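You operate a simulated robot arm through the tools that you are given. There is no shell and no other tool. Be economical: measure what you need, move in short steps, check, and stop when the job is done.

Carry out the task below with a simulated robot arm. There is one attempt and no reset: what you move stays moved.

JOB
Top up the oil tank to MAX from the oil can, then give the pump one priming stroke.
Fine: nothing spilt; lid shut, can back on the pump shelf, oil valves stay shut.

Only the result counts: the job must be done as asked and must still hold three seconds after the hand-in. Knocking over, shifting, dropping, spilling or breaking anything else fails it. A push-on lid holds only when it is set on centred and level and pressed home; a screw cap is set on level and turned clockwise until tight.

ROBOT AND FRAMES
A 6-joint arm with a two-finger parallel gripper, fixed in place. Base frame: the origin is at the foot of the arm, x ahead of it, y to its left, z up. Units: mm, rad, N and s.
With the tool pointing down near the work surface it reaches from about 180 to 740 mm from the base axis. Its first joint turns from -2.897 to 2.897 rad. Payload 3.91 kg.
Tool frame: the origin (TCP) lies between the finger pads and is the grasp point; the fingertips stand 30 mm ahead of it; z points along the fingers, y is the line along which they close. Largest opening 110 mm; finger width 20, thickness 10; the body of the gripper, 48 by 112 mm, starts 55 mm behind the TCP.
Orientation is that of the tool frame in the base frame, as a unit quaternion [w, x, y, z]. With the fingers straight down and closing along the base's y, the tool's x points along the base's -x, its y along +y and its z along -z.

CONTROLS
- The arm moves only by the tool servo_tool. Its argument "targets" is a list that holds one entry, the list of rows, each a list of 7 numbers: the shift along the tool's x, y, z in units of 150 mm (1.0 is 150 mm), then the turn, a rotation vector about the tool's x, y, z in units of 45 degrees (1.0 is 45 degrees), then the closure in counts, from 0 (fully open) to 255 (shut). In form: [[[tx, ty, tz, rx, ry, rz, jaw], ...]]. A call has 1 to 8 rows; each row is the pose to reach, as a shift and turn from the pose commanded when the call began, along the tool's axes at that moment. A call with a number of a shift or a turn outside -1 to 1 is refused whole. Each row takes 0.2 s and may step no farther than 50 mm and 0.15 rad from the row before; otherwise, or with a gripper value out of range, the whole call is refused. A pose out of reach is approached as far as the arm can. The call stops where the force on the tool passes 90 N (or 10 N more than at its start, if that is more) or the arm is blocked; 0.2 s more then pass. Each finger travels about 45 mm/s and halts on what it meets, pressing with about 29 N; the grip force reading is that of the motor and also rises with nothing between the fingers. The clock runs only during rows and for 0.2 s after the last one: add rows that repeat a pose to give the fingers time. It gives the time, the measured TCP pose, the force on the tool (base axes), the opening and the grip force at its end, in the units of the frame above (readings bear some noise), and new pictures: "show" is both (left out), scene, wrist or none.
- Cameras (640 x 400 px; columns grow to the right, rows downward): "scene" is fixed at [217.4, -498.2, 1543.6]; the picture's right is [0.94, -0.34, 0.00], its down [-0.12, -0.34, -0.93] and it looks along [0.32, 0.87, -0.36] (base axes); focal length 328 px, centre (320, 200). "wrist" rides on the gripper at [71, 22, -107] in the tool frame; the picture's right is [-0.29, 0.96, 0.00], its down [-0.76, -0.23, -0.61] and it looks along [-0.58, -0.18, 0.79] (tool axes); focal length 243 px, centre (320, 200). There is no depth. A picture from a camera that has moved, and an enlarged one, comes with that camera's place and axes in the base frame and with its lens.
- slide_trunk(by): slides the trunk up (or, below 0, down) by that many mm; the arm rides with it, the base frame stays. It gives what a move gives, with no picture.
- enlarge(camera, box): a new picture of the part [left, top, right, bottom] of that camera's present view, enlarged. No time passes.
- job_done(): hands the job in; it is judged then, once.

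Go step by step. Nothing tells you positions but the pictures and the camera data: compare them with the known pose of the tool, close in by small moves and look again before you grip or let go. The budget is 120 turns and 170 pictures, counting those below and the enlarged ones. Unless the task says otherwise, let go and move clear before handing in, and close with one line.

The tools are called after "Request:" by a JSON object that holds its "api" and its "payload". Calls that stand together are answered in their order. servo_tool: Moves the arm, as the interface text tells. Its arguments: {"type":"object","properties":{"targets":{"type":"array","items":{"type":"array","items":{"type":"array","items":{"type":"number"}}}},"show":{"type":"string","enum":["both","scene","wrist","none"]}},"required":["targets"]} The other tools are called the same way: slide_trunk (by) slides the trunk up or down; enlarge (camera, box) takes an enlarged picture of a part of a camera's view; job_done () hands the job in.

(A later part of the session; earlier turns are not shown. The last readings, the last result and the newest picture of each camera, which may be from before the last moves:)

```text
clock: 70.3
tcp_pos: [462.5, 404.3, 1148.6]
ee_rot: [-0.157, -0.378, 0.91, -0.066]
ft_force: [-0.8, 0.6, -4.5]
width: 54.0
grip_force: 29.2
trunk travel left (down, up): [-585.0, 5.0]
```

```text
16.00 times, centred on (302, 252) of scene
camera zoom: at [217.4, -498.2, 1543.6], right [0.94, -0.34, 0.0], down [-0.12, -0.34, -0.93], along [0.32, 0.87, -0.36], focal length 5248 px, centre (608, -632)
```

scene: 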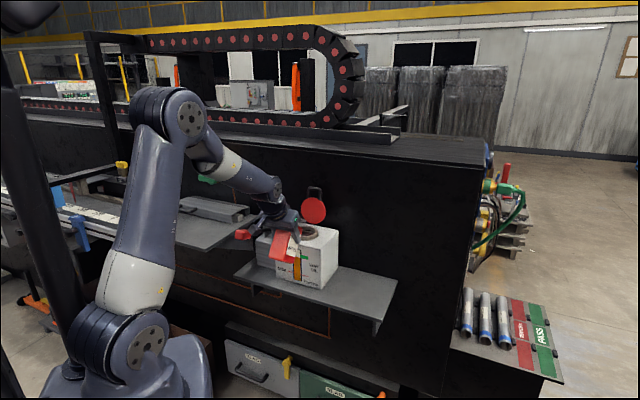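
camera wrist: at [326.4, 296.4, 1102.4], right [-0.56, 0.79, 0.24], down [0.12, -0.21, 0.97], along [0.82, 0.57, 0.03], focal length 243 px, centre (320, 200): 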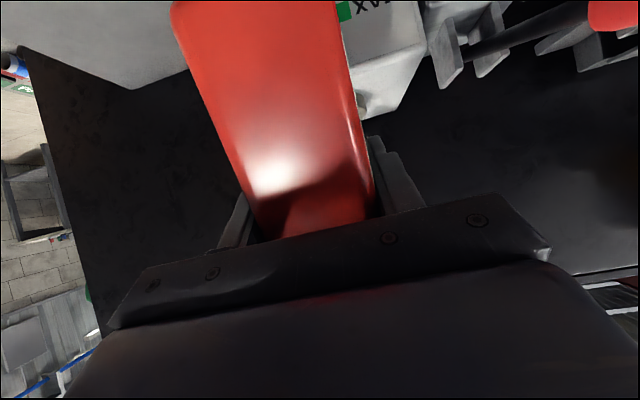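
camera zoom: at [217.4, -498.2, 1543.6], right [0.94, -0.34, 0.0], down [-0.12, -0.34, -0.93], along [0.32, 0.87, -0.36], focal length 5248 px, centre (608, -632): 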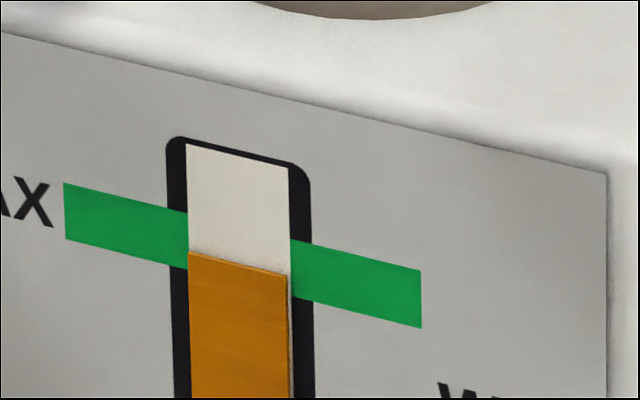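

Request:
{"api": "servo_tool", "payload": {"targets": [[[0, 0, 0, 0, 0, 0, 255], [0.027, 0, 0.043, 0, -0.089, 0, 255], [0.053, 0, 0.087, 0, -0.178, 0, 255]]], "show": "none"}}

Request:
{"api": "enlarge", "payload": {"camera": "scene", "box": [290, 242, 314, 262]}}

Request:
{"api": "enlarge", "payload": {"camera": "scene", "box": [260, 180, 340, 270]}}

```text
clock: 71.1
tcp_pos: [454.2, 395.4, 1140.2]
ee_rot: [-0.093, -0.382, 0.919, -0.04]
ft_force: [-0.2, -0.8, -4.2]
width: 53.8
grip_force: 29.6
trunk travel left (down, up): [-585.0, 5.0]
```

```text
16.00 times, centred on (302, 252) of scene
camera zoom: at [217.4, -498.2, 1543.6], right [0.94, -0.34, 0.0], down [-0.12, -0.34, -0.93], along [0.32, 0.87, -0.36], focal length 5248 px, centre (608, -632)
```

zoom: 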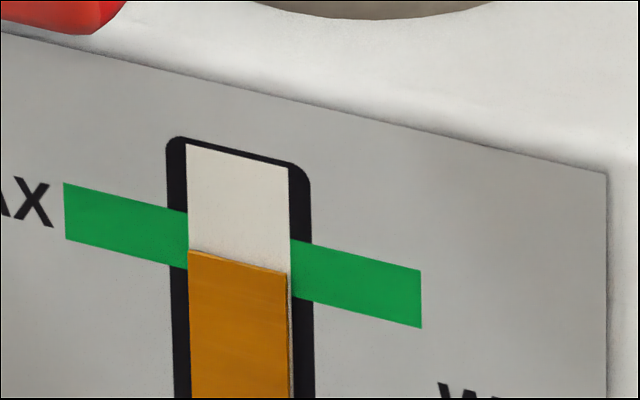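

```text
4.44 times, centred on (300, 225) of scene
camera zoom: at [217.4, -498.2, 1543.6], right [0.94, -0.34, 0.0], down [-0.12, -0.34, -0.93], along [0.32, 0.87, -0.36], focal length 1458 px, centre (409, 89)
```

zoom: 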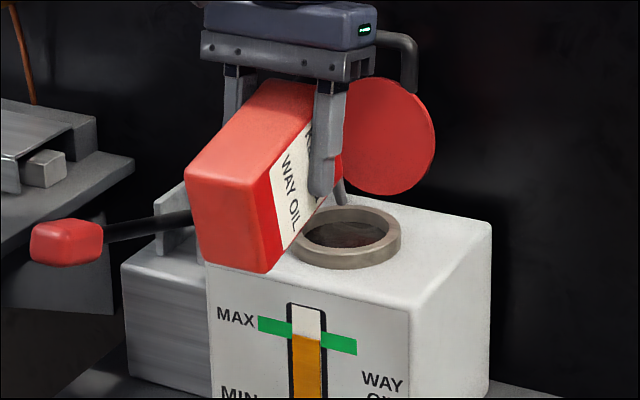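

Request:
{"api": "servo_tool", "payload": {"targets": [[[-0.033, 0, -0.039, 0, 0.089, 0, 255], [-0.066, 0, -0.079, 0, 0.178, 0, 255], [-0.066, 0, -0.079, 0, 0.178, 0, 255], [-0.066, 0, -0.079, 0, 0.178, 0, 255], [-0.066, 0, -0.079, 0, 0.178, 0, 255], [-0.033, 0, -0.039, 0, 0.089, 0, 255], [0, 0, 0, 0, 0, 0, 255]]], "show": "none"}}

Request:
{"api": "enlarge", "payload": {"camera": "scene", "box": [290, 242, 314, 262]}}

```text
clock: 72.7
tcp_pos: [455.0, 394.6, 1142.3]
ee_rot: [-0.094, -0.382, 0.919, -0.04]
ft_force: [-0.2, 0.0, -4.9]
width: 53.9
grip_force: 29.1
trunk travel left (down, up): [-585.0, 5.0]
```

```text
16.00 times, centred on (302, 252) of scene
camera zoom: at [217.4, -498.2, 1543.6], right [0.94, -0.34, 0.0], down [-0.12, -0.34, -0.93], along [0.32, 0.87, -0.36], focal length 5248 px, centre (608, -632)
```

zoom: 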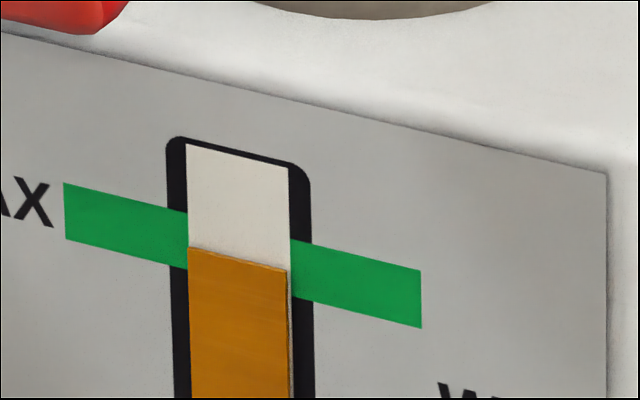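

Request:
{"api": "servo_tool", "payload": {"targets": [[[0.03, 0, 0.01, 0, -0.149, 0, 255], [0.07, 0, 0.03, 0, -0.298, 0, 255], [0.11, 0, 0.055, 0, -0.447, 0, 255], [0.155, 0, 0.08, 0, -0.595, 0, 255], [0.2, 0, 0.107, 0, -0.744, 0, 255], [0.245, 0, 0.133, 0, -0.893, 0, 255]]], "show": "none"}}

```text
clock: 74.1
tcp_pos: [426.0, 366.8, 1128.5]
ee_rot: [0.228, -0.373, 0.894, 0.095]
ft_force: [0.0, 0.4, -4.9]
width: 54.0
grip_force: 28.6
trunk travel left (down, up): [-585.0, 5.0]
```

Request:
{"api": "servo_tool", "payload": {"targets": [[[0, -0.25, 0, 0, 0, 0, 255], [0, -0.5, 0, 0, 0, 0, 255], [0, -0.75, 0, 0, 0, 0, 255], [0, -1.0, 0, 0, 0, 0, 255]]], "show": "none"}}

Request:
{"api": "servo_tool", "payload": {"targets": [[[0, -0.2, 0, 0, -0.13, 0, 255], [0, -0.385, 0, 0, -0.26, 0, 255], [0, -0.385, 0, 0, -0.4, 0, 255], [0, -0.385, 0, 0, -0.53, 0, 255], [0, -0.385, 0, 0, -0.66, 0, 255], [0, -0.385, 0, 0, -0.78, 0, 255], [0, -0.385, 0, 0, -0.889, 0, 255], [0, -0.385, 0, 0, -0.889, 0, 255]]]}}

```text
clock: 75.1
tcp_pos: [532.2, 262.9, 1128.8]
ee_rot: [0.229, -0.372, 0.894, 0.095]
ft_force: [0.7, -0.6, -4.8]
width: 53.8
grip_force: 29.0
trunk travel left (down, up): [-585.0, 5.0]
```

```text
clock: 76.9
tcp_pos: [572.9, 221.2, 1128.3]
ee_rot: [0.521, -0.317, 0.763, 0.216]
ft_force: [0.2, 0.3, -5.1]
width: 54.0
grip_force: 28.7
trunk travel left (down, up): [-585.0, 5.0]
camera wrist: at [470.2, 147.2, 1102.4], right [-0.6, 0.75, 0.27], down [-0.04, -0.37, 0.93], along [0.8, 0.55, 0.25], focal length 243 px, centre (320, 200)
```

scene: 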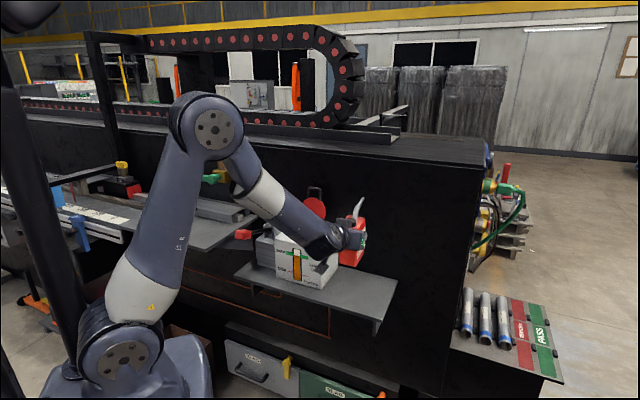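
wrist: 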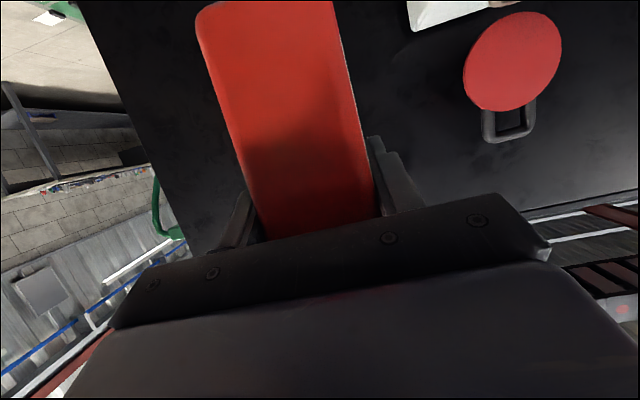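

Request:
{"api": "enlarge", "payload": {"camera": "scene", "box": [300, 185, 400, 285]}}

```text
4.00 times, centred on (350, 235) of scene
camera zoom: at [217.4, -498.2, 1543.6], right [0.94, -0.34, 0.0], down [-0.12, -0.34, -0.93], along [0.32, 0.87, -0.36], focal length 1312 px, centre (200, 60)
```

zoom: 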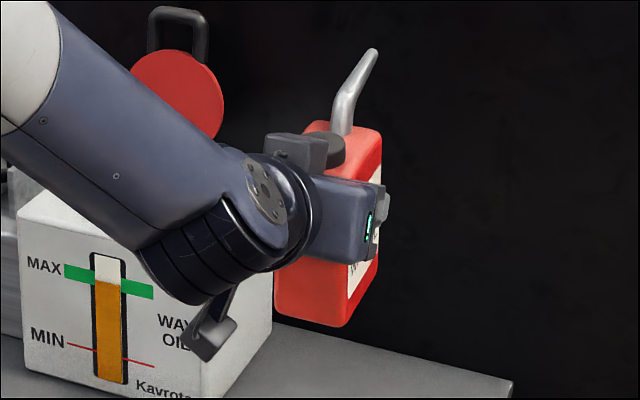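

Request:
{"api": "servo_tool", "payload": {"targets": [[[-0.087, -0.004, 0.224, 0, 0.037, 0, 255], [-0.174, -0.008, 0.447, 0, 0.037, 0, 255], [-0.261, -0.011, 0.671, 0, 0.037, 0, 255], [-0.261, -0.011, 0.671, 0, 0.037, 0, 255]]], "show": "none"}}

```text
clock: 77.9
tcp_pos: [652.3, 295.7, 1128.2]
ee_rot: [0.509, -0.321, 0.77, 0.212]
ft_force: [-0.7, 0.5, -4.6]
width: 53.7
grip_force: 29.3
trunk travel left (down, up): [-585.0, 5.0]
```

Request:
{"api": "servo_tool", "payload": {"targets": [[[0.2, 0.005, 0.085, 0, 0, 0, 255], [0.4, 0.01, 0.17, 0, 0, 0, 255], [0.6, 0.01, 0.255, 0, 0, 0, 255], [0.797, 0.01, 0.34, 0, 0, 0, 255], [0.95, 0.01, 0.405, 0, 0, 0, 255]]]}}

Request:
{"api": "enlarge", "payload": {"camera": "scene", "box": [300, 215, 400, 305]}}

```text
clock: 79.1
tcp_pos: [649.4, 296.7, 971.7]
ee_rot: [0.509, -0.321, 0.771, 0.211]
ft_force: [-0.7, 0.6, -3.1]
width: 53.9
grip_force: 28.6
trunk travel left (down, up): [-585.0, 5.0]
camera wrist: at [546.1, 223.2, 950.0], right [-0.6, 0.76, 0.27], down [-0.02, -0.35, 0.94], along [0.8, 0.56, 0.22], focal length 243 px, centre (320, 200)
```

scene: 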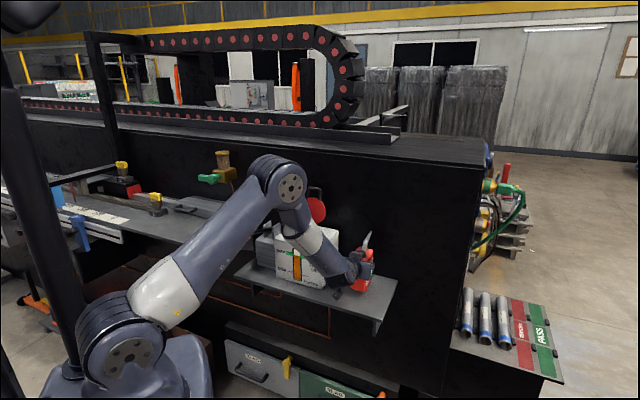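
wrist: 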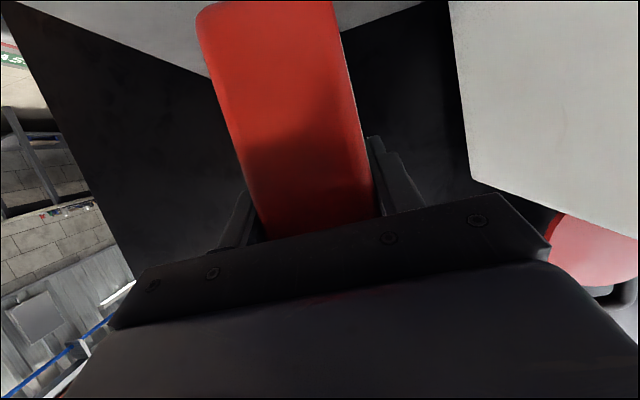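

```text
4.44 times, centred on (350, 260) of scene
camera zoom: at [217.4, -498.2, 1543.6], right [0.94, -0.34, 0.0], down [-0.12, -0.34, -0.93], along [0.32, 0.87, -0.36], focal length 1458 px, centre (187, -67)
```

zoom: 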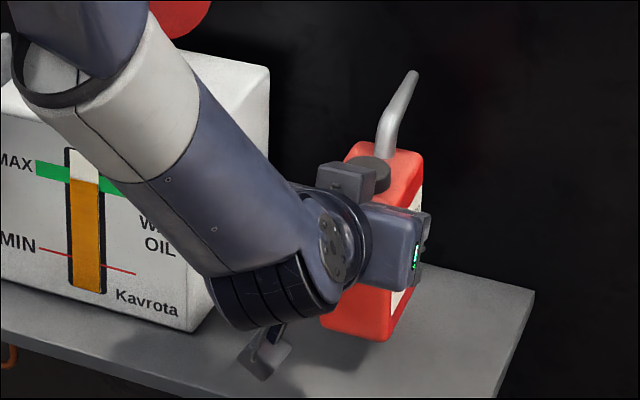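

Request:
{"api": "servo_tool", "payload": {"targets": [[[0.05, 0, 0.02, 0, 0.015, 0, 255], [0.1, 0, 0.043, 0, 0.033, 0, 255], [0.12, 0, 0.051, 0, 0.033, 0, 255], [0.135, 0, 0.058, 0, 0.033, 0, 255]]], "show": "none"}}

Request:
{"api": "enlarge", "payload": {"camera": "scene", "box": [330, 225, 400, 305]}}

```text
clock: 80.1
tcp_pos: [649.2, 298.4, 951.2]
ee_rot: [0.499, -0.325, 0.776, 0.208]
ft_force: [-0.5, -0.8, -3.3]
width: 53.8
grip_force: 29.3
trunk travel left (down, up): [-585.0, 5.0]
```

```text
5.00 times, centred on (365, 265) of scene
camera zoom: at [217.4, -498.2, 1543.6], right [0.94, -0.34, 0.0], down [-0.12, -0.34, -0.93], along [0.32, 0.87, -0.36], focal length 1640 px, centre (95, -125)
```

zoom: 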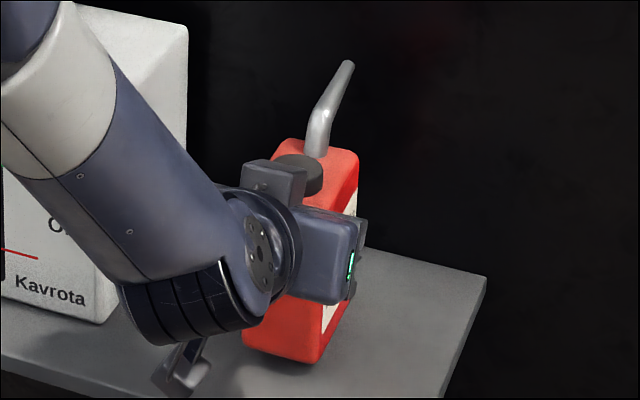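

Request:
{"api": "servo_tool", "payload": {"targets": [[[0.012, 0, 0.006, 0, 0, 0, 255], [0.024, 0, 0.011, 0, 0, 0, 255]]], "show": "none"}}

```text
clock: 80.7
tcp_pos: [649.7, 297.0, 947.6]
ee_rot: [0.499, -0.323, 0.777, 0.206]
ft_force: [-0.8, 1.3, -3.8]
width: 53.8
grip_force: 29.3
trunk travel left (down, up): [-585.0, 5.0]
```

Request:
{"api": "servo_tool", "payload": {"targets": [[[0.012, 0, 0.006, 0, 0, 0, 255], [0.018, 0, 0.0085, 0, 0, 0, 255]]], "show": "none"}}

```text
clock: 81.3
tcp_pos: [649.6, 297.4, 944.1]
ee_rot: [0.5, -0.323, 0.776, 0.207]
ft_force: [-0.7, -0.8, -4.8]
width: 54.0
grip_force: 29.5
trunk travel left (down, up): [-585.0, 5.0]
```

Request:
{"api": "servo_tool", "payload": {"targets": [[[0.009, 0, 0.0042, 0, 0, 0, 255], [0.012, 0, 0.0056, 0, 0, 0, 255]]], "show": "none"}}

Request:
{"api": "enlarge", "payload": {"camera": "scene", "box": [340, 245, 390, 305]}}

Request:
{"api": "enlarge", "payload": {"camera": "wrist", "box": [160, 0, 480, 200]}}

```text
clock: 81.9
tcp_pos: [649.3, 297.1, 942.8]
ee_rot: [0.5, -0.323, 0.776, 0.207]
ft_force: [-0.6, 0.1, -3.3]
width: 54.0
grip_force: 28.7
trunk travel left (down, up): [-585.0, 5.0]
```

```text
6.67 times, centred on (365, 275) of scene
camera zoom: at [217.4, -498.2, 1543.6], right [0.94, -0.34, 0.0], down [-0.12, -0.34, -0.93], along [0.32, 0.87, -0.36], focal length 2187 px, centre (20, -300)
```

zoom: 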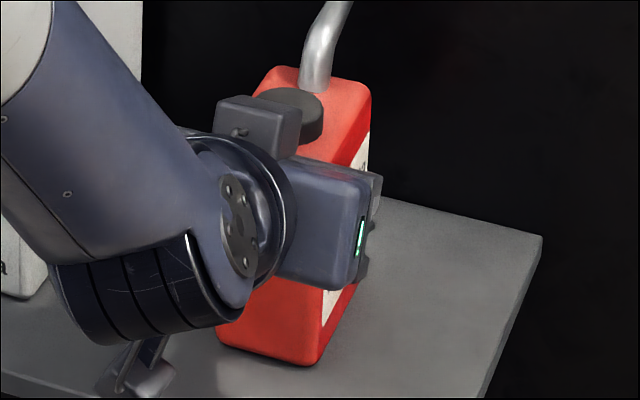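

```text
2.00 times, centred on (320, 100) of wrist
camera zoom: at [545.6, 222.8, 923.4], right [-0.59, 0.76, 0.26], down [0.0, -0.33, 0.94], along [0.8, 0.56, 0.2], focal length 485 px, centre (320, 400)
```

zoom: 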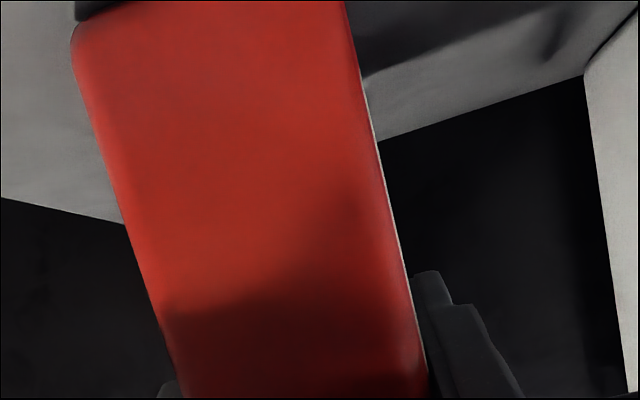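

Request:
{"api": "servo_tool", "payload": {"targets": [[[0.006, 0, 0.0028, 0, 0, 0, 255], [0.012, 0, 0.0056, 0, 0, 0, 255]]], "show": "none"}}

```text
clock: 82.5
tcp_pos: [650.7, 296.7, 942.4]
ee_rot: [0.501, -0.323, 0.775, 0.209]
ft_force: [-0.4, -1.0, 10.6]
width: 54.0
grip_force: 28.6
trunk travel left (down, up): [-585.0, 5.0]
```

Request:
{"api": "servo_tool", "payload": {"targets": [[[0, 0, 0, 0, 0, 0, 120], [0, 0, 0, 0, 0, 0, 80], [0, 0, 0, 0, 0, 0, 0], [0, 0, 0, 0, 0, 0, 0], [0, 0, 0, 0, 0, 0, 0]]]}}

Request:
{"api": "enlarge", "payload": {"camera": "scene", "box": [330, 225, 400, 305]}}

```text
clock: 83.7
tcp_pos: [648.4, 296.9, 941.5]
ee_rot: [0.5, -0.323, 0.777, 0.207]
ft_force: [0.6, -0.2, -0.1]
width: 110.0
grip_force: 0.1
trunk travel left (down, up): [-585.0, 5.0]
camera wrist: at [545.1, 222.9, 921.4], right [-0.59, 0.76, 0.26], down [0.0, -0.33, 0.94], along [0.8, 0.56, 0.2], focal length 243 px, centre (320, 200)
```

scene: 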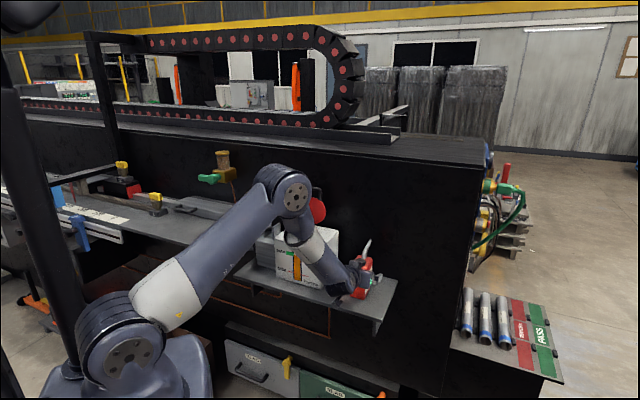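
wrist: 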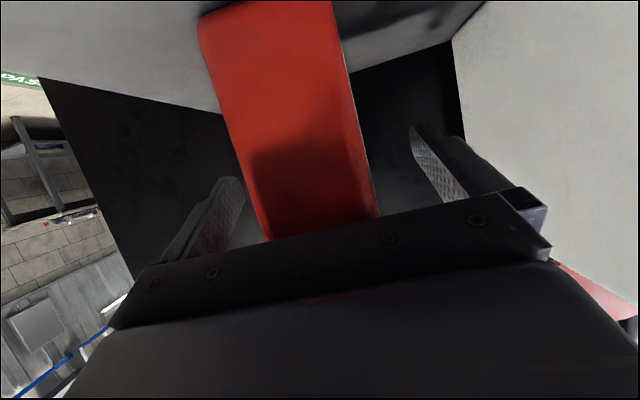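

```text
5.00 times, centred on (365, 265) of scene
camera zoom: at [217.4, -498.2, 1543.6], right [0.94, -0.34, 0.0], down [-0.12, -0.34, -0.93], along [0.32, 0.87, -0.36], focal length 1640 px, centre (95, -125)
```

zoom: 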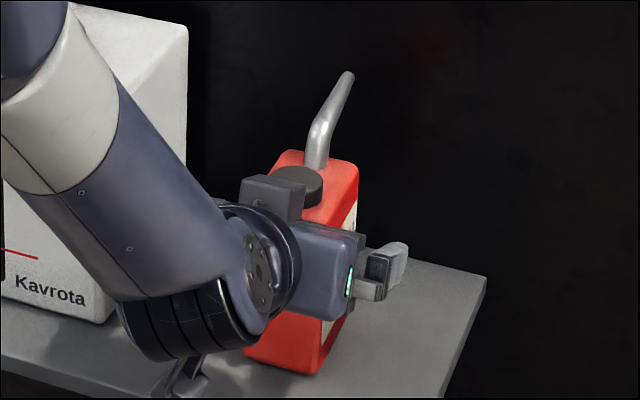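

Request:
{"api": "servo_tool", "payload": {"targets": [[[0.08, 0, -0.17, 0, 0, 0, 0], [0.16, 0, -0.34, 0, 0, 0, 0], [0.24, 0, -0.5, 0, 0, 0, 0], [0.304, 0, -0.667, 0, 0, 0, 0], [0.1, 0, -0.76, 0, 0, 0, 0], [-0.1, 0, -0.86, 0, 0.1, 0, 0], [-0.3, 0, -0.94, 0, 0.28, 0, 0], [-0.5, 0, -0.97, 0, 0.46, 0, 0]]]}}

Request:
{"api": "enlarge", "payload": {"camera": "scene", "box": [270, 215, 400, 305]}}

```text
clock: 85.5
tcp_pos: [579.3, 225.6, 1070.4]
ee_rot: [0.354, -0.354, 0.853, 0.145]
ft_force: [-0.3, 0.2, -0.3]
width: 110.1
grip_force: 0.1
trunk travel left (down, up): [-585.0, 5.0]
camera wrist: at [474.8, 152.4, 1097.1], right [-0.53, 0.82, 0.2], down [0.24, -0.08, 0.97], along [0.81, 0.56, -0.15], focal length 243 px, centre (320, 200)
```

scene: 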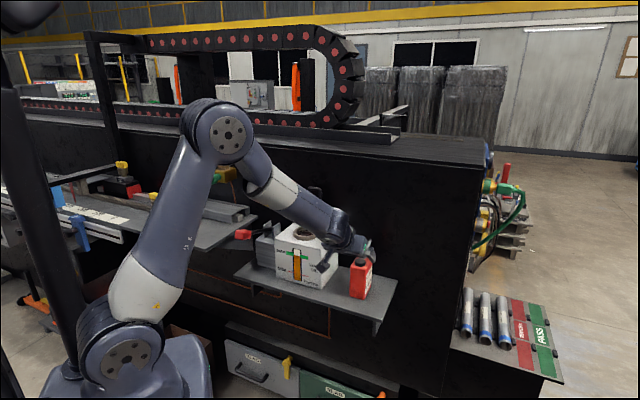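
wrist: 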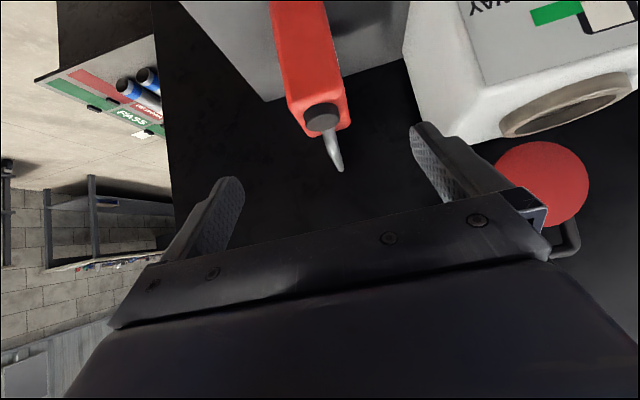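

```text
4.44 times, centred on (335, 260) of scene
camera zoom: at [217.4, -498.2, 1543.6], right [0.94, -0.34, 0.0], down [-0.12, -0.34, -0.93], along [0.32, 0.87, -0.36], focal length 1458 px, centre (253, -67)
```

zoom: 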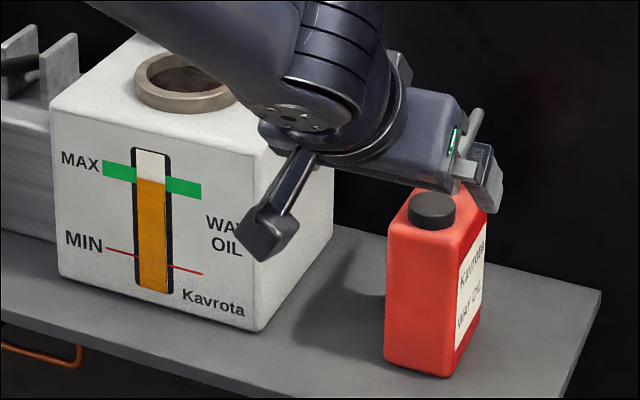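

Request:
{"api": "servo_tool", "payload": {"targets": [[[-0.175, 0, -0.175, 0, 0, 0, 0], [-0.35, 0, -0.35, 0, 0, 0, 0], [-0.525, 0.1, -0.525, 0, 0, 0, 0], [-0.7, 0.3, -0.7, 0, 0, 0, 30], [-0.7, 0.6, -0.7, 0, 0.04, 0, 60], [-0.7, 0.9, -0.7, 0, 0.08, 0, 60], [-0.7, 1.0, -0.7, 0, 0.11, 0, 60]]], "show": "none"}}

```text
clock: 87.1
tcp_pos: [470.9, 333.4, 1218.3]
ee_rot: [0.315, -0.361, 0.868, 0.13]
ft_force: [0.0, 0.7, -0.1]
width: 83.9
grip_force: 0.1
trunk travel left (down, up): [-585.0, 5.0]
```

Request:
{"api": "servo_tool", "payload": {"targets": [[[-0.18, 0.13, 0.07, 0, 0, 0, 60], [-0.36, 0.26, 0.15, 0, 0, 0, 60], [-0.55, 0.393, 0.23, 0, 0, 0, 60], [-0.742, 0.393, 0.307, 0, 0, 0, 60], [-0.742, 0.393, 0.307, 0, 0, 0, 60]]]}}

```text
clock: 88.3
tcp_pos: [510.9, 457.5, 1253.9]
ee_rot: [0.315, -0.36, 0.868, 0.129]
ft_force: [0.4, 0.2, 0.6]
width: 84.2
grip_force: 0.0
trunk travel left (down, up): [-585.0, 5.0]
camera wrist: at [409.6, 385.6, 1291.0], right [-0.52, 0.83, 0.18], down [0.3, -0.02, 0.95], along [0.8, 0.55, -0.24], focal length 243 px, centre (320, 200)
```

scene: 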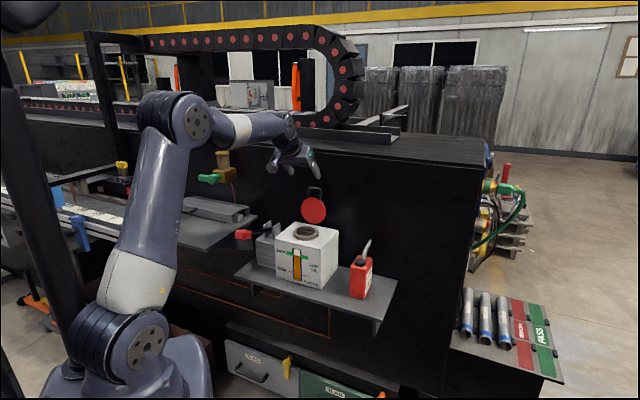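
wrist: 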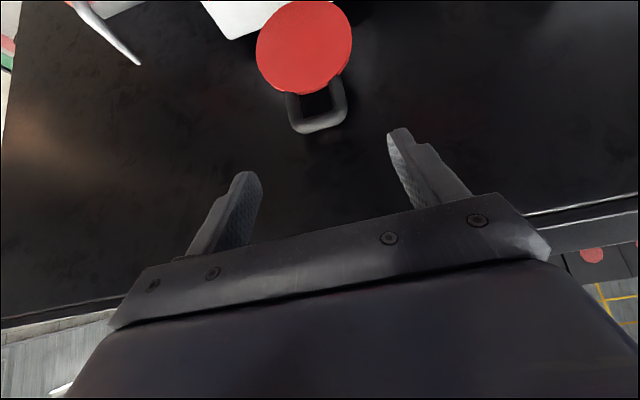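

Request:
{"api": "servo_tool", "payload": {"targets": [[[0, 0, 0.2, 0, 0, 0, 60], [0, 0, 0.4, 0, 0, 0, 60], [0, 0, 0.56, 0, 0, 0, 60], [0, 0, 0.7, 0, 0, 0, 60], [0, 0, 0.7, 0, 0, 0, 60]]]}}

Request:
{"api": "enlarge", "payload": {"camera": "scene", "box": [250, 165, 370, 240]}}

```text
clock: 89.5
tcp_pos: [558.1, 503.4, 1174.0]
ee_rot: [0.315, -0.362, 0.868, 0.13]
ft_force: [-0.8, 1.0, -0.3]
width: 84.2
grip_force: 0.1
trunk travel left (down, up): [-585.0, 5.0]
camera wrist: at [457.3, 431.1, 1210.6], right [-0.52, 0.83, 0.18], down [0.3, -0.02, 0.95], along [0.8, 0.55, -0.24], focal length 243 px, centre (320, 200)
```

scene: 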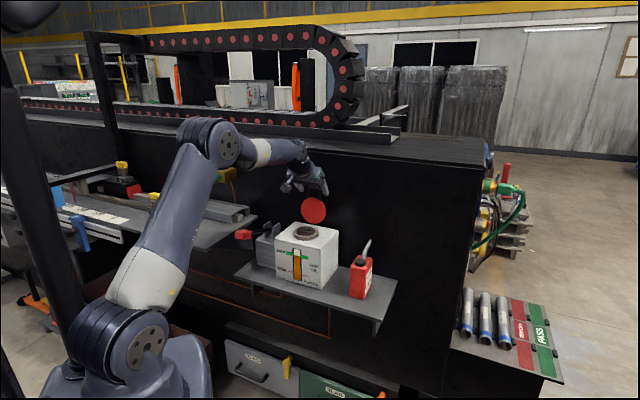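
wrist: 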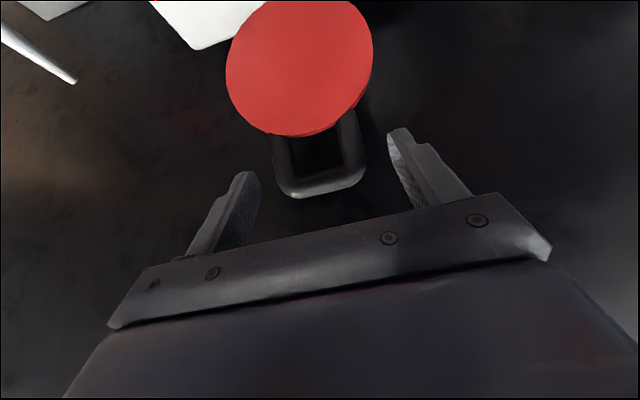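

```text
5.33 times, centred on (310, 202) of scene
camera zoom: at [217.4, -498.2, 1543.6], right [0.94, -0.34, 0.0], down [-0.12, -0.34, -0.93], along [0.32, 0.87, -0.36], focal length 1749 px, centre (373, 187)
```

zoom: 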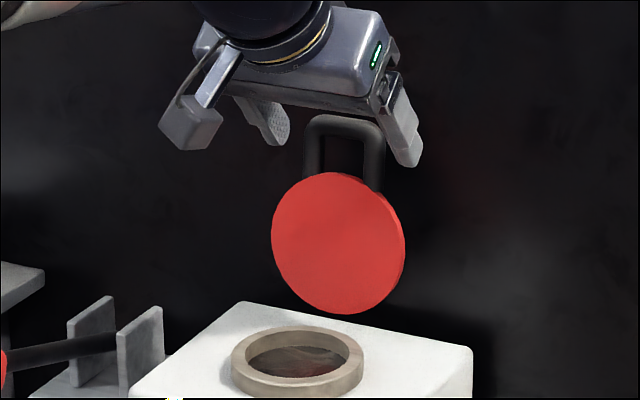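

Request:
{"api": "servo_tool", "payload": {"targets": [[[0, 0, 0, 0, 0, 0, 255], [0, 0, 0, 0, 0, 0, 255], [0, 0, 0, 0, 0, 0, 255], [0, 0, 0, 0, 0, 0, 255], [0.047, 0, -0.069, 0, 0, 0, 255], [0.114, 0, -0.127, 0, 0, 0, 255], [0.158, 0, -0.157, 0, 0.178, 0, 255], [0.221, 0, -0.202, 0, 0.356, 0, 255]]], "show": "none"}}

Request:
{"api": "enlarge", "payload": {"camera": "scene", "box": [250, 165, 370, 240]}}

```text
clock: 91.3
tcp_pos: [527.6, 470.7, 1177.1]
ee_rot: [0.192, -0.376, 0.903, 0.079]
ft_force: [6.4, 7.9, 6.9]
width: 56.8
grip_force: 45.0
trunk travel left (down, up): [-585.0, 5.0]
```

```text
5.33 times, centred on (310, 202) of scene
camera zoom: at [217.4, -498.2, 1543.6], right [0.94, -0.34, 0.0], down [-0.12, -0.34, -0.93], along [0.32, 0.87, -0.36], focal length 1749 px, centre (373, 187)
```

zoom: 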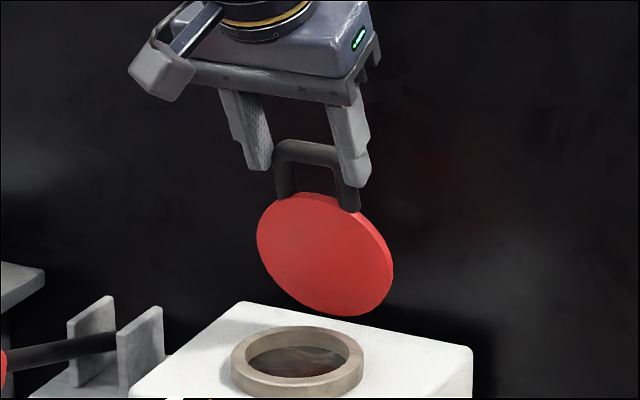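

Request:
{"api": "servo_tool", "payload": {"targets": [[[0.08, 0, -0.005, 0, 0.178, 0, 255], [0.157, 0, -0.001, 0, 0.356, 0, 255], [0.233, 0, 0.023, 0, 0.533, 0, 255], [0.32, 0, 0.047, 0, 0.533, 0, 255], [0.39, 0, 0.075, 0, 0.533, 0, 255], [0.454, 0, 0.104, 0, 0.533, 0, 255], [0.57, 0, 0.184, 0, 0.533, 0, 255]]], "show": "none"}}

Request:
{"api": "enlarge", "payload": {"camera": "scene", "box": [250, 180, 370, 255]}}

```text
clock: 92.9
tcp_pos: [477.6, 422.7, 1117.2]
ee_rot: [-0.001, -0.384, 0.923, -0.002]
ft_force: [-6.9, -1.0, 13.9]
width: 56.4
grip_force: 44.7
trunk travel left (down, up): [-585.0, 5.0]
```

```text
5.33 times, centred on (310, 218) of scene
camera zoom: at [217.4, -498.2, 1543.6], right [0.94, -0.34, 0.0], down [-0.12, -0.34, -0.93], along [0.32, 0.87, -0.36], focal length 1749 px, centre (373, 107)
```

zoom: 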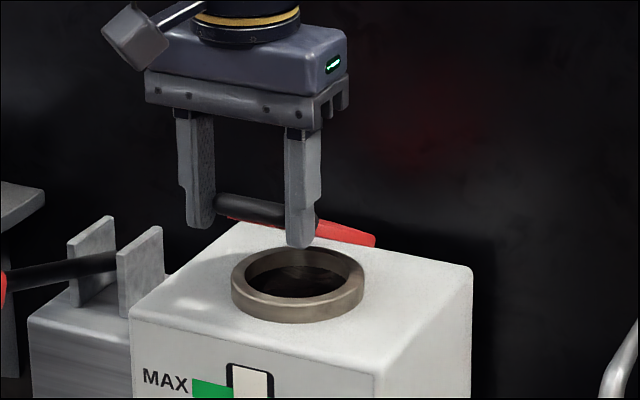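

Request:
{"api": "servo_tool", "payload": {"targets": [[[0.04, 0, 0.133, 0, 0, 0, 255], [0.065, 0, 0.25, 0, 0, 0, 255], [0.073, 0, 0.34, 0, 0, 0, 255], [0.076, 0, 0.39, 0, 0, 0, 255], [0.076, 0, 0.4, 0, 0, 0, 255]]], "show": "none"}}

Request:
{"api": "enlarge", "payload": {"camera": "scene", "box": [250, 190, 370, 265]}}

```text
clock: 94.1
tcp_pos: [468.8, 413.9, 1056.7]
ee_rot: [-0.002, -0.385, 0.923, -0.001]
ft_force: [-17.8, -11.8, 11.1]
width: 56.5
grip_force: 44.4
trunk travel left (down, up): [-585.0, 5.0]
```

```text
5.33 times, centred on (310, 228) of scene
camera zoom: at [217.4, -498.2, 1543.6], right [0.94, -0.34, 0.0], down [-0.12, -0.34, -0.93], along [0.32, 0.87, -0.36], focal length 1749 px, centre (373, 53)
```

zoom: 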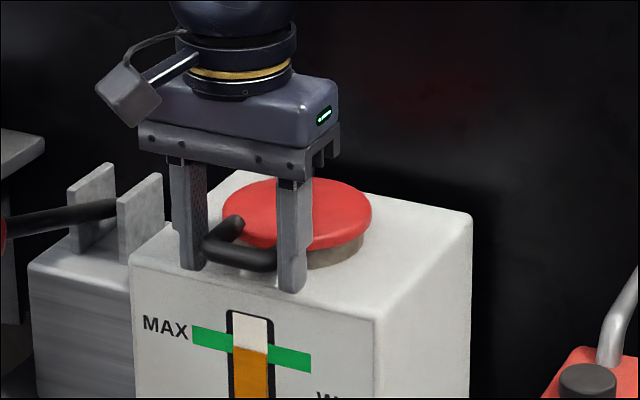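

Request:
{"api": "servo_tool", "payload": {"targets": [[[0, 0, 0.02, 0, 0, 0, 255], [0, 0, 0.02, 0, 0, 0, 255]]], "show": "none"}}

Request:
{"api": "servo_tool", "payload": {"targets": [[[0, 0, 0, 0, 0, 0, 120], [0, 0, 0, 0, 0, 0, 60], [0, 0, 0, 0, 0, 0, 40], [0, 0, 0, 0, 0, 0, 40]]], "show": "none"}}

Request:
{"api": "enlarge", "payload": {"camera": "scene", "box": [250, 190, 370, 265]}}

```text
clock: 94.7
tcp_pos: [469.2, 412.3, 1054.1]
ee_rot: [-0.001, -0.384, 0.923, -0.001]
ft_force: [-17.0, -8.8, 9.8]
width: 56.4
grip_force: 45.0
trunk travel left (down, up): [-585.0, 5.0]
```

```text
clock: 95.7
tcp_pos: [472.5, 413.5, 1051.5]
ee_rot: [0.0, -0.385, 0.923, -0.002]
ft_force: [-1.0, 0.2, 0.4]
width: 92.9
grip_force: 0.0
trunk travel left (down, up): [-585.0, 5.0]
```

```text
5.33 times, centred on (310, 228) of scene
camera zoom: at [217.4, -498.2, 1543.6], right [0.94, -0.34, 0.0], down [-0.12, -0.34, -0.93], along [0.32, 0.87, -0.36], focal length 1749 px, centre (373, 53)
```

zoom: 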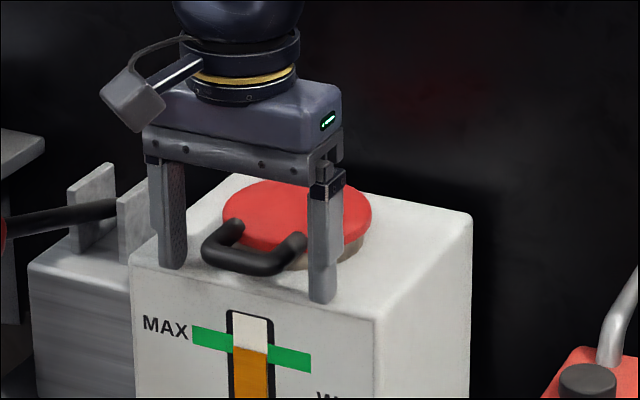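

Request:
{"api": "servo_tool", "payload": {"targets": [[[0, 0, -0.25, 0, 0, 0, 40], [0, 0, -0.45, 0, 0, 0, 150], [-0.1, 0, -0.45, 0, 0, 0, 255], [-0.23, 0, -0.45, 0, 0, 0, 255], [-0.23, 0, -0.45, 0, 0, 0, 255], [-0.23, 0, -0.35, 0, 0, 0, 255], [-0.23, 0, -0.25, 0, 0, 0, 255]]]}}

Request:
{"api": "enlarge", "payload": {"camera": "scene", "box": [250, 190, 370, 265]}}

```text
clock: 97.3
tcp_pos: [495.3, 438.6, 1089.2]
ee_rot: [-0.001, -0.385, 0.923, -0.001]
ft_force: [0.3, 0.3, 0.7]
width: 0.0
grip_force: 28.3
trunk travel left (down, up): [-585.0, 5.0]
camera wrist: at [431.9, 404.9, 1197.9], right [-0.47, 0.88, 0.0], down [0.7, 0.38, 0.6], along [0.53, 0.28, -0.8], focal length 243 px, centre (320, 200)
```

scene: 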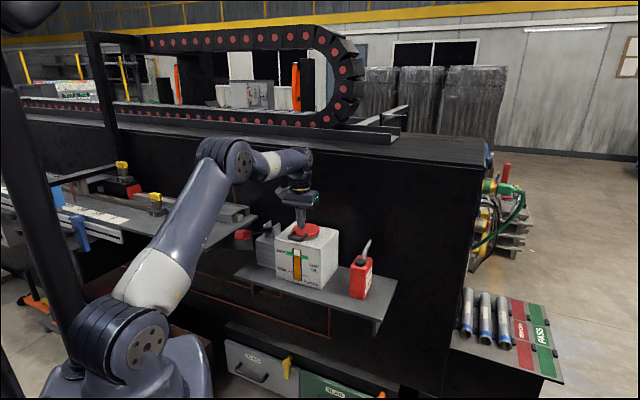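
wrist: 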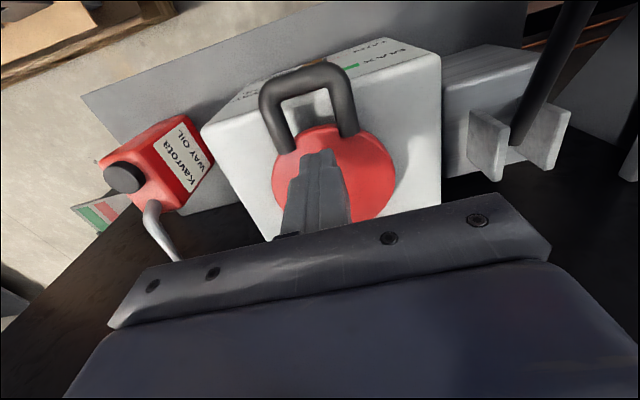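

```text
5.33 times, centred on (310, 228) of scene
camera zoom: at [217.4, -498.2, 1543.6], right [0.94, -0.34, 0.0], down [-0.12, -0.34, -0.93], along [0.32, 0.87, -0.36], focal length 1749 px, centre (373, 53)
```

zoom: 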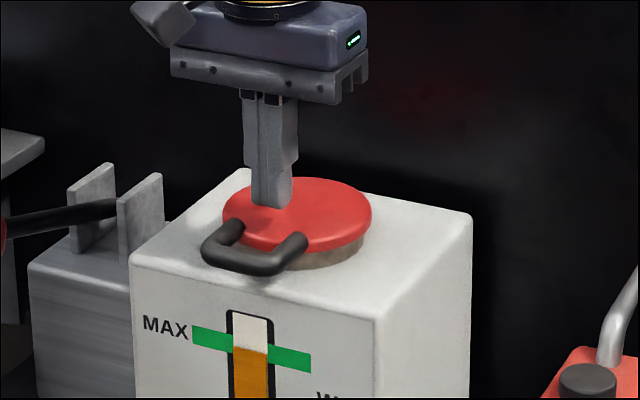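

Request:
{"api": "servo_tool", "payload": {"targets": [[[0, 0, 0.035, 0, 0, 0, 255], [0, 0, 0.06, 0, 0, 0, 255], [0, 0, 0.08, 0, 0, 0, 255]]], "show": "none"}}

```text
clock: 98.1
tcp_pos: [496.1, 440.3, 1077.9]
ee_rot: [-0.002, -0.384, 0.923, -0.001]
ft_force: [-1.1, 0.4, 0.3]
width: 0.2
grip_force: 28.8
trunk travel left (down, up): [-585.0, 5.0]
```

Request:
{"api": "servo_tool", "payload": {"targets": [[[0, 0, 0.012, 0, 0, 0, 255], [0, 0, 0.024, 0, 0, 0, 255]]], "show": "none"}}

```text
clock: 98.7
tcp_pos: [496.0, 439.0, 1074.5]
ee_rot: [-0.001, -0.385, 0.923, -0.001]
ft_force: [0.2, 0.3, 1.2]
width: 0.1
grip_force: 28.8
trunk travel left (down, up): [-585.0, 5.0]
```

Request:
{"api": "servo_tool", "payload": {"targets": [[[0, 0, 0.01, 0, 0, 0, 255], [0, 0, 0.02, 0, 0, 0, 255]]], "show": "none"}}

```text
clock: 99.3
tcp_pos: [495.9, 439.1, 1074.0]
ee_rot: [0.001, -0.384, 0.923, -0.001]
ft_force: [0.0, 0.8, 19.6]
width: 0.0
grip_force: 28.4
trunk travel left (down, up): [-585.0, 5.0]
```

Request:
{"api": "servo_tool", "payload": {"targets": [[[0, 0, -0.25, 0, 0, 0, 255], [0.05, 0.05, -0.507, 0, 0, 0, 200], [0.2, 0.25, -0.507, 0, 0, 0, 140], [0.35, 0.5, -0.507, 0, 0, 0, 90], [0.5, 0.75, -0.507, 0, 0, 0, 70], [0.65, 1.0, -0.507, 0, 0, 0, 70], [0.733, 1.0, -0.507, 0, 0, 0, 70]]]}}

Request:
{"api": "enlarge", "payload": {"camera": "scene", "box": [200, 190, 320, 290]}}

```text
clock: 100.9
tcp_pos: [312.0, 468.2, 1147.3]
ee_rot: [-0.001, -0.384, 0.923, -0.002]
ft_force: [-0.3, 0.1, -0.8]
width: 79.8
grip_force: 0.0
trunk travel left (down, up): [-585.0, 5.0]
camera wrist: at [247.7, 433.4, 1255.3], right [-0.47, 0.88, 0.0], down [0.7, 0.38, 0.61], along [0.53, 0.28, -0.8], focal length 243 px, centre (320, 200)
```

scene: 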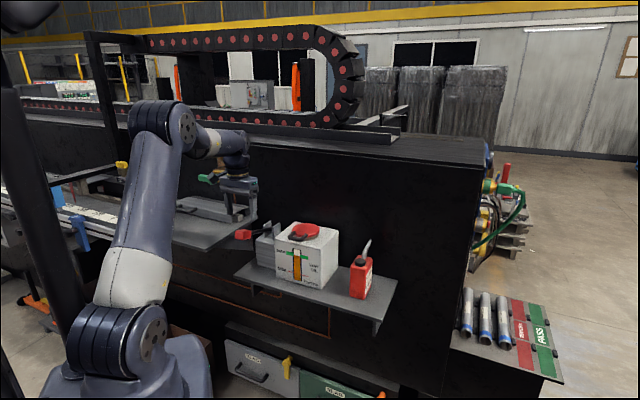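
wrist: 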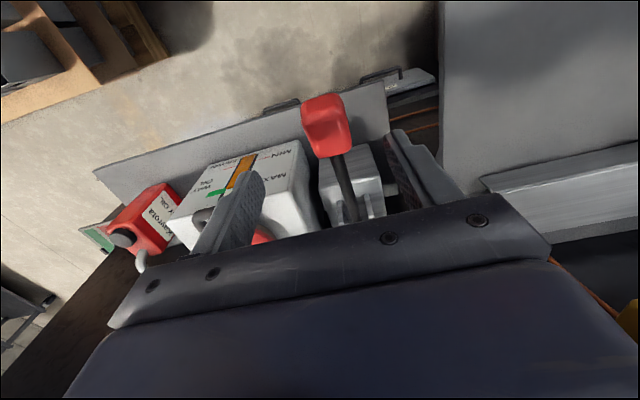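

```text
4.00 times, centred on (260, 240) of scene
camera zoom: at [217.4, -498.2, 1543.6], right [0.94, -0.34, 0.0], down [-0.12, -0.34, -0.93], along [0.32, 0.87, -0.36], focal length 1312 px, centre (560, 40)
```

zoom: 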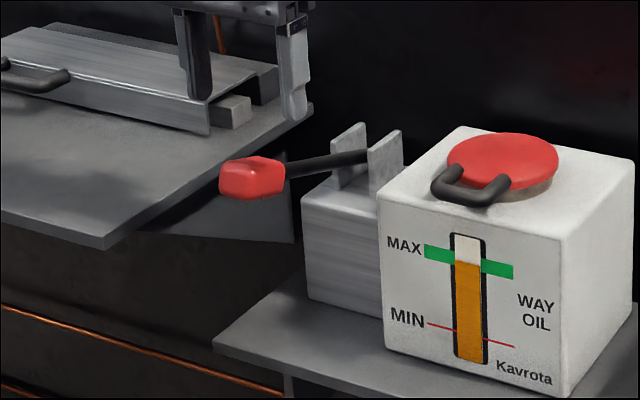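

Request:
{"api": "servo_tool", "payload": {"targets": [[[0, 0.03, 0.2, 0, 0, 0, 70], [0, 0.03, 0.4, 0, 0, 0, 70], [0, 0.03, 0.57, 0, 0, 0, 70], [0, 0.03, 0.57, 0, 0, 0, 70]]]}}

Request:
{"api": "enlarge", "payload": {"camera": "scene", "box": [200, 190, 320, 290]}}

```text
clock: 101.9
tcp_pos: [309.9, 469.9, 1061.2]
ee_rot: [0.0, -0.384, 0.923, -0.002]
ft_force: [0.1, 0.3, 0.1]
width: 79.8
grip_force: 0.0
trunk travel left (down, up): [-585.0, 5.0]
camera wrist: at [245.2, 435.4, 1169.9], right [-0.47, 0.88, 0.0], down [0.7, 0.38, 0.6], along [0.53, 0.28, -0.8], focal length 243 px, centre (320, 200)
```

scene: 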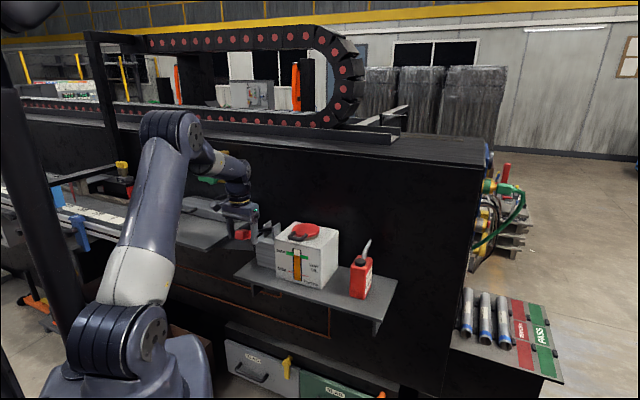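
wrist: 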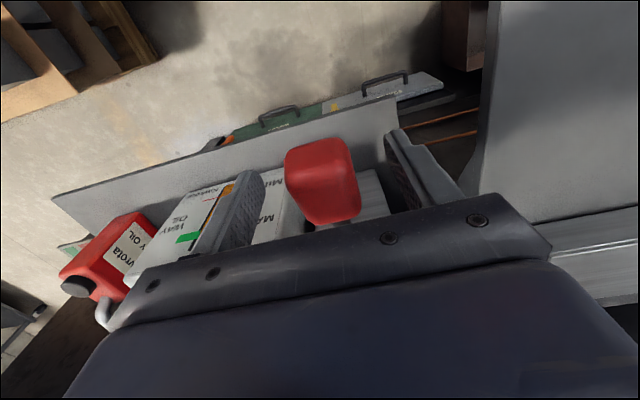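

```text
4.00 times, centred on (260, 240) of scene
camera zoom: at [217.4, -498.2, 1543.6], right [0.94, -0.34, 0.0], down [-0.12, -0.34, -0.93], along [0.32, 0.87, -0.36], focal length 1312 px, centre (560, 40)
```

zoom: 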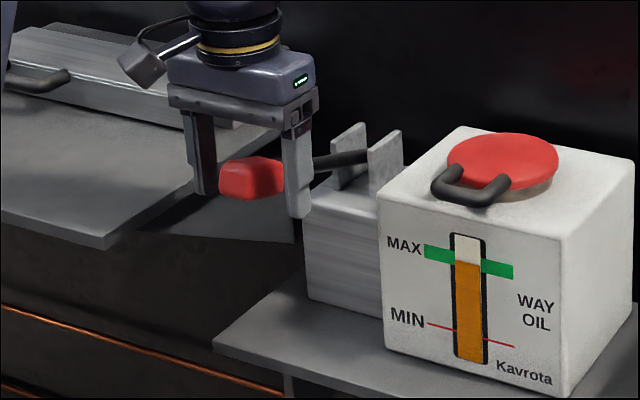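

Request:
{"api": "servo_tool", "payload": {"targets": [[[0, 0, 0, 0, 0, 0, 255], [0, 0, 0, 0, 0, 0, 255], [0, 0, 0, 0, 0, 0, 255], [0, 0, 0, 0, 0, 0, 255]]], "show": "none"}}

```text
clock: 102.9
tcp_pos: [308.6, 469.6, 1062.8]
ee_rot: [-0.002, -0.384, 0.923, -0.001]
ft_force: [-5.8, 6.8, -1.4]
width: 35.6
grip_force: 45.2
trunk travel left (down, up): [-585.0, 5.0]
```

Request:
{"api": "servo_tool", "payload": {"targets": [[[0.015, 0.007, 0.07, 0, 0, 0, 255], [0.029, 0.007, 0.147, 0, 0, 0, 255], [0.037, 0.007, 0.22, 0, 0, 0, 255], [0.04, 0.007, 0.3, 0, 0, 0, 255]]]}}

Request:
{"api": "enlarge", "payload": {"camera": "scene", "box": [200, 190, 320, 290]}}

```text
clock: 103.9
tcp_pos: [302.3, 465.4, 1017.7]
ee_rot: [-0.001, -0.384, 0.923, -0.002]
ft_force: [-8.9, -1.8, 11.3]
width: 35.8
grip_force: 45.1
trunk travel left (down, up): [-585.0, 5.0]
camera wrist: at [238.4, 431.3, 1125.3], right [-0.47, 0.88, 0.0], down [0.7, 0.38, 0.61], along [0.53, 0.28, -0.8], focal length 243 px, centre (320, 200)
```

scene: 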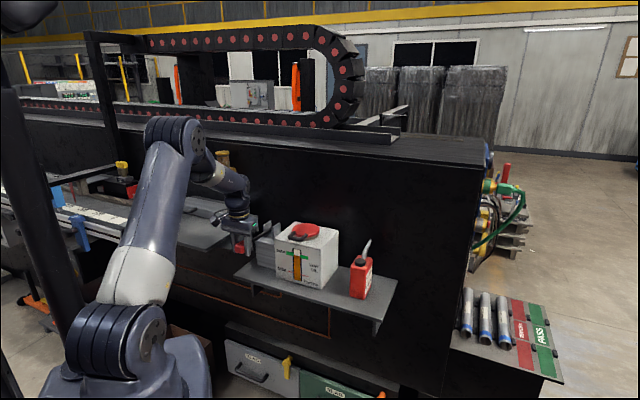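
wrist: 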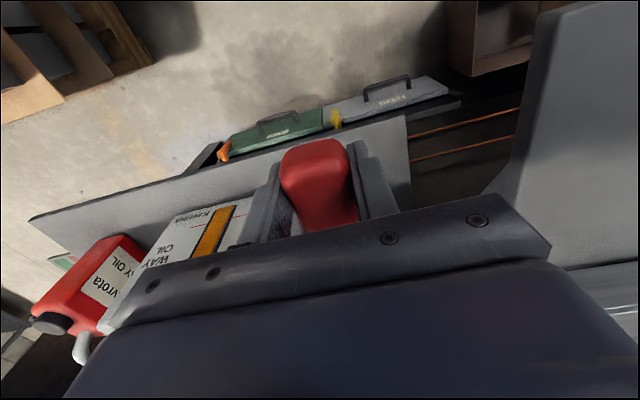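

```text
4.00 times, centred on (260, 240) of scene
camera zoom: at [217.4, -498.2, 1543.6], right [0.94, -0.34, 0.0], down [-0.12, -0.34, -0.93], along [0.32, 0.87, -0.36], focal length 1312 px, centre (560, 40)
```

zoom: 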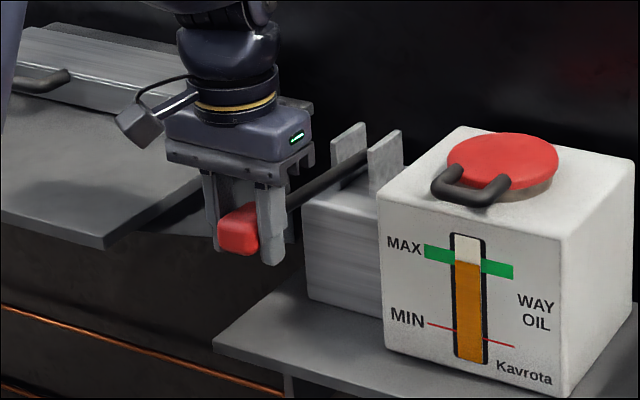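

Request:
{"api": "servo_tool", "payload": {"targets": [[[0.005, 0, 0.08, 0, 0, 0, 255], [0.0, 0, 0.16, 0, 0, 0, 255], [-0.015, 0, 0.24, 0, 0, 0, 255]]], "show": "none"}}

Request:
{"api": "enlarge", "payload": {"camera": "scene", "box": [200, 190, 320, 290]}}

```text
clock: 104.7
tcp_pos: [304.2, 466.4, 981.8]
ee_rot: [-0.002, -0.384, 0.923, -0.001]
ft_force: [-7.1, -4.8, 10.5]
width: 35.8
grip_force: 45.1
trunk travel left (down, up): [-585.0, 5.0]
```

```text
4.00 times, centred on (260, 240) of scene
camera zoom: at [217.4, -498.2, 1543.6], right [0.94, -0.34, 0.0], down [-0.12, -0.34, -0.93], along [0.32, 0.87, -0.36], focal length 1312 px, centre (560, 40)
```

zoom: 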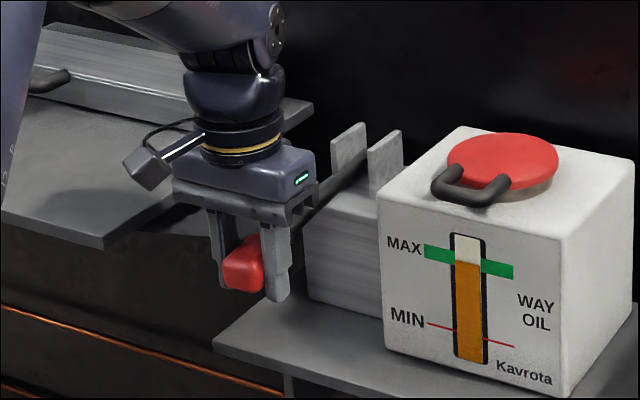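

Request:
{"api": "servo_tool", "payload": {"targets": [[[-0.02, 0, 0.07, 0, 0, 0, 255], [-0.045, 0, 0.14, 0, 0, 0, 255]]], "show": "none"}}

Request:
{"api": "enlarge", "payload": {"camera": "scene", "box": [200, 190, 320, 290]}}

```text
clock: 105.3
tcp_pos: [308.3, 471.2, 959.9]
ee_rot: [-0.002, -0.384, 0.923, -0.004]
ft_force: [-11.4, -13.5, 6.5]
width: 36.0
grip_force: 45.1
trunk travel left (down, up): [-585.0, 5.0]
```

```text
4.00 times, centred on (260, 240) of scene
camera zoom: at [217.4, -498.2, 1543.6], right [0.94, -0.34, 0.0], down [-0.12, -0.34, -0.93], along [0.32, 0.87, -0.36], focal length 1312 px, centre (560, 40)
```

zoom: 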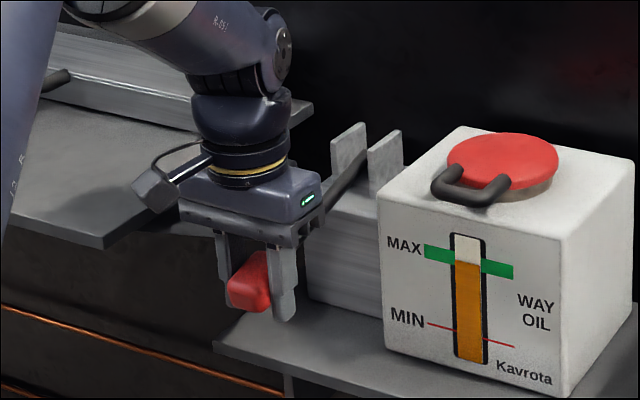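

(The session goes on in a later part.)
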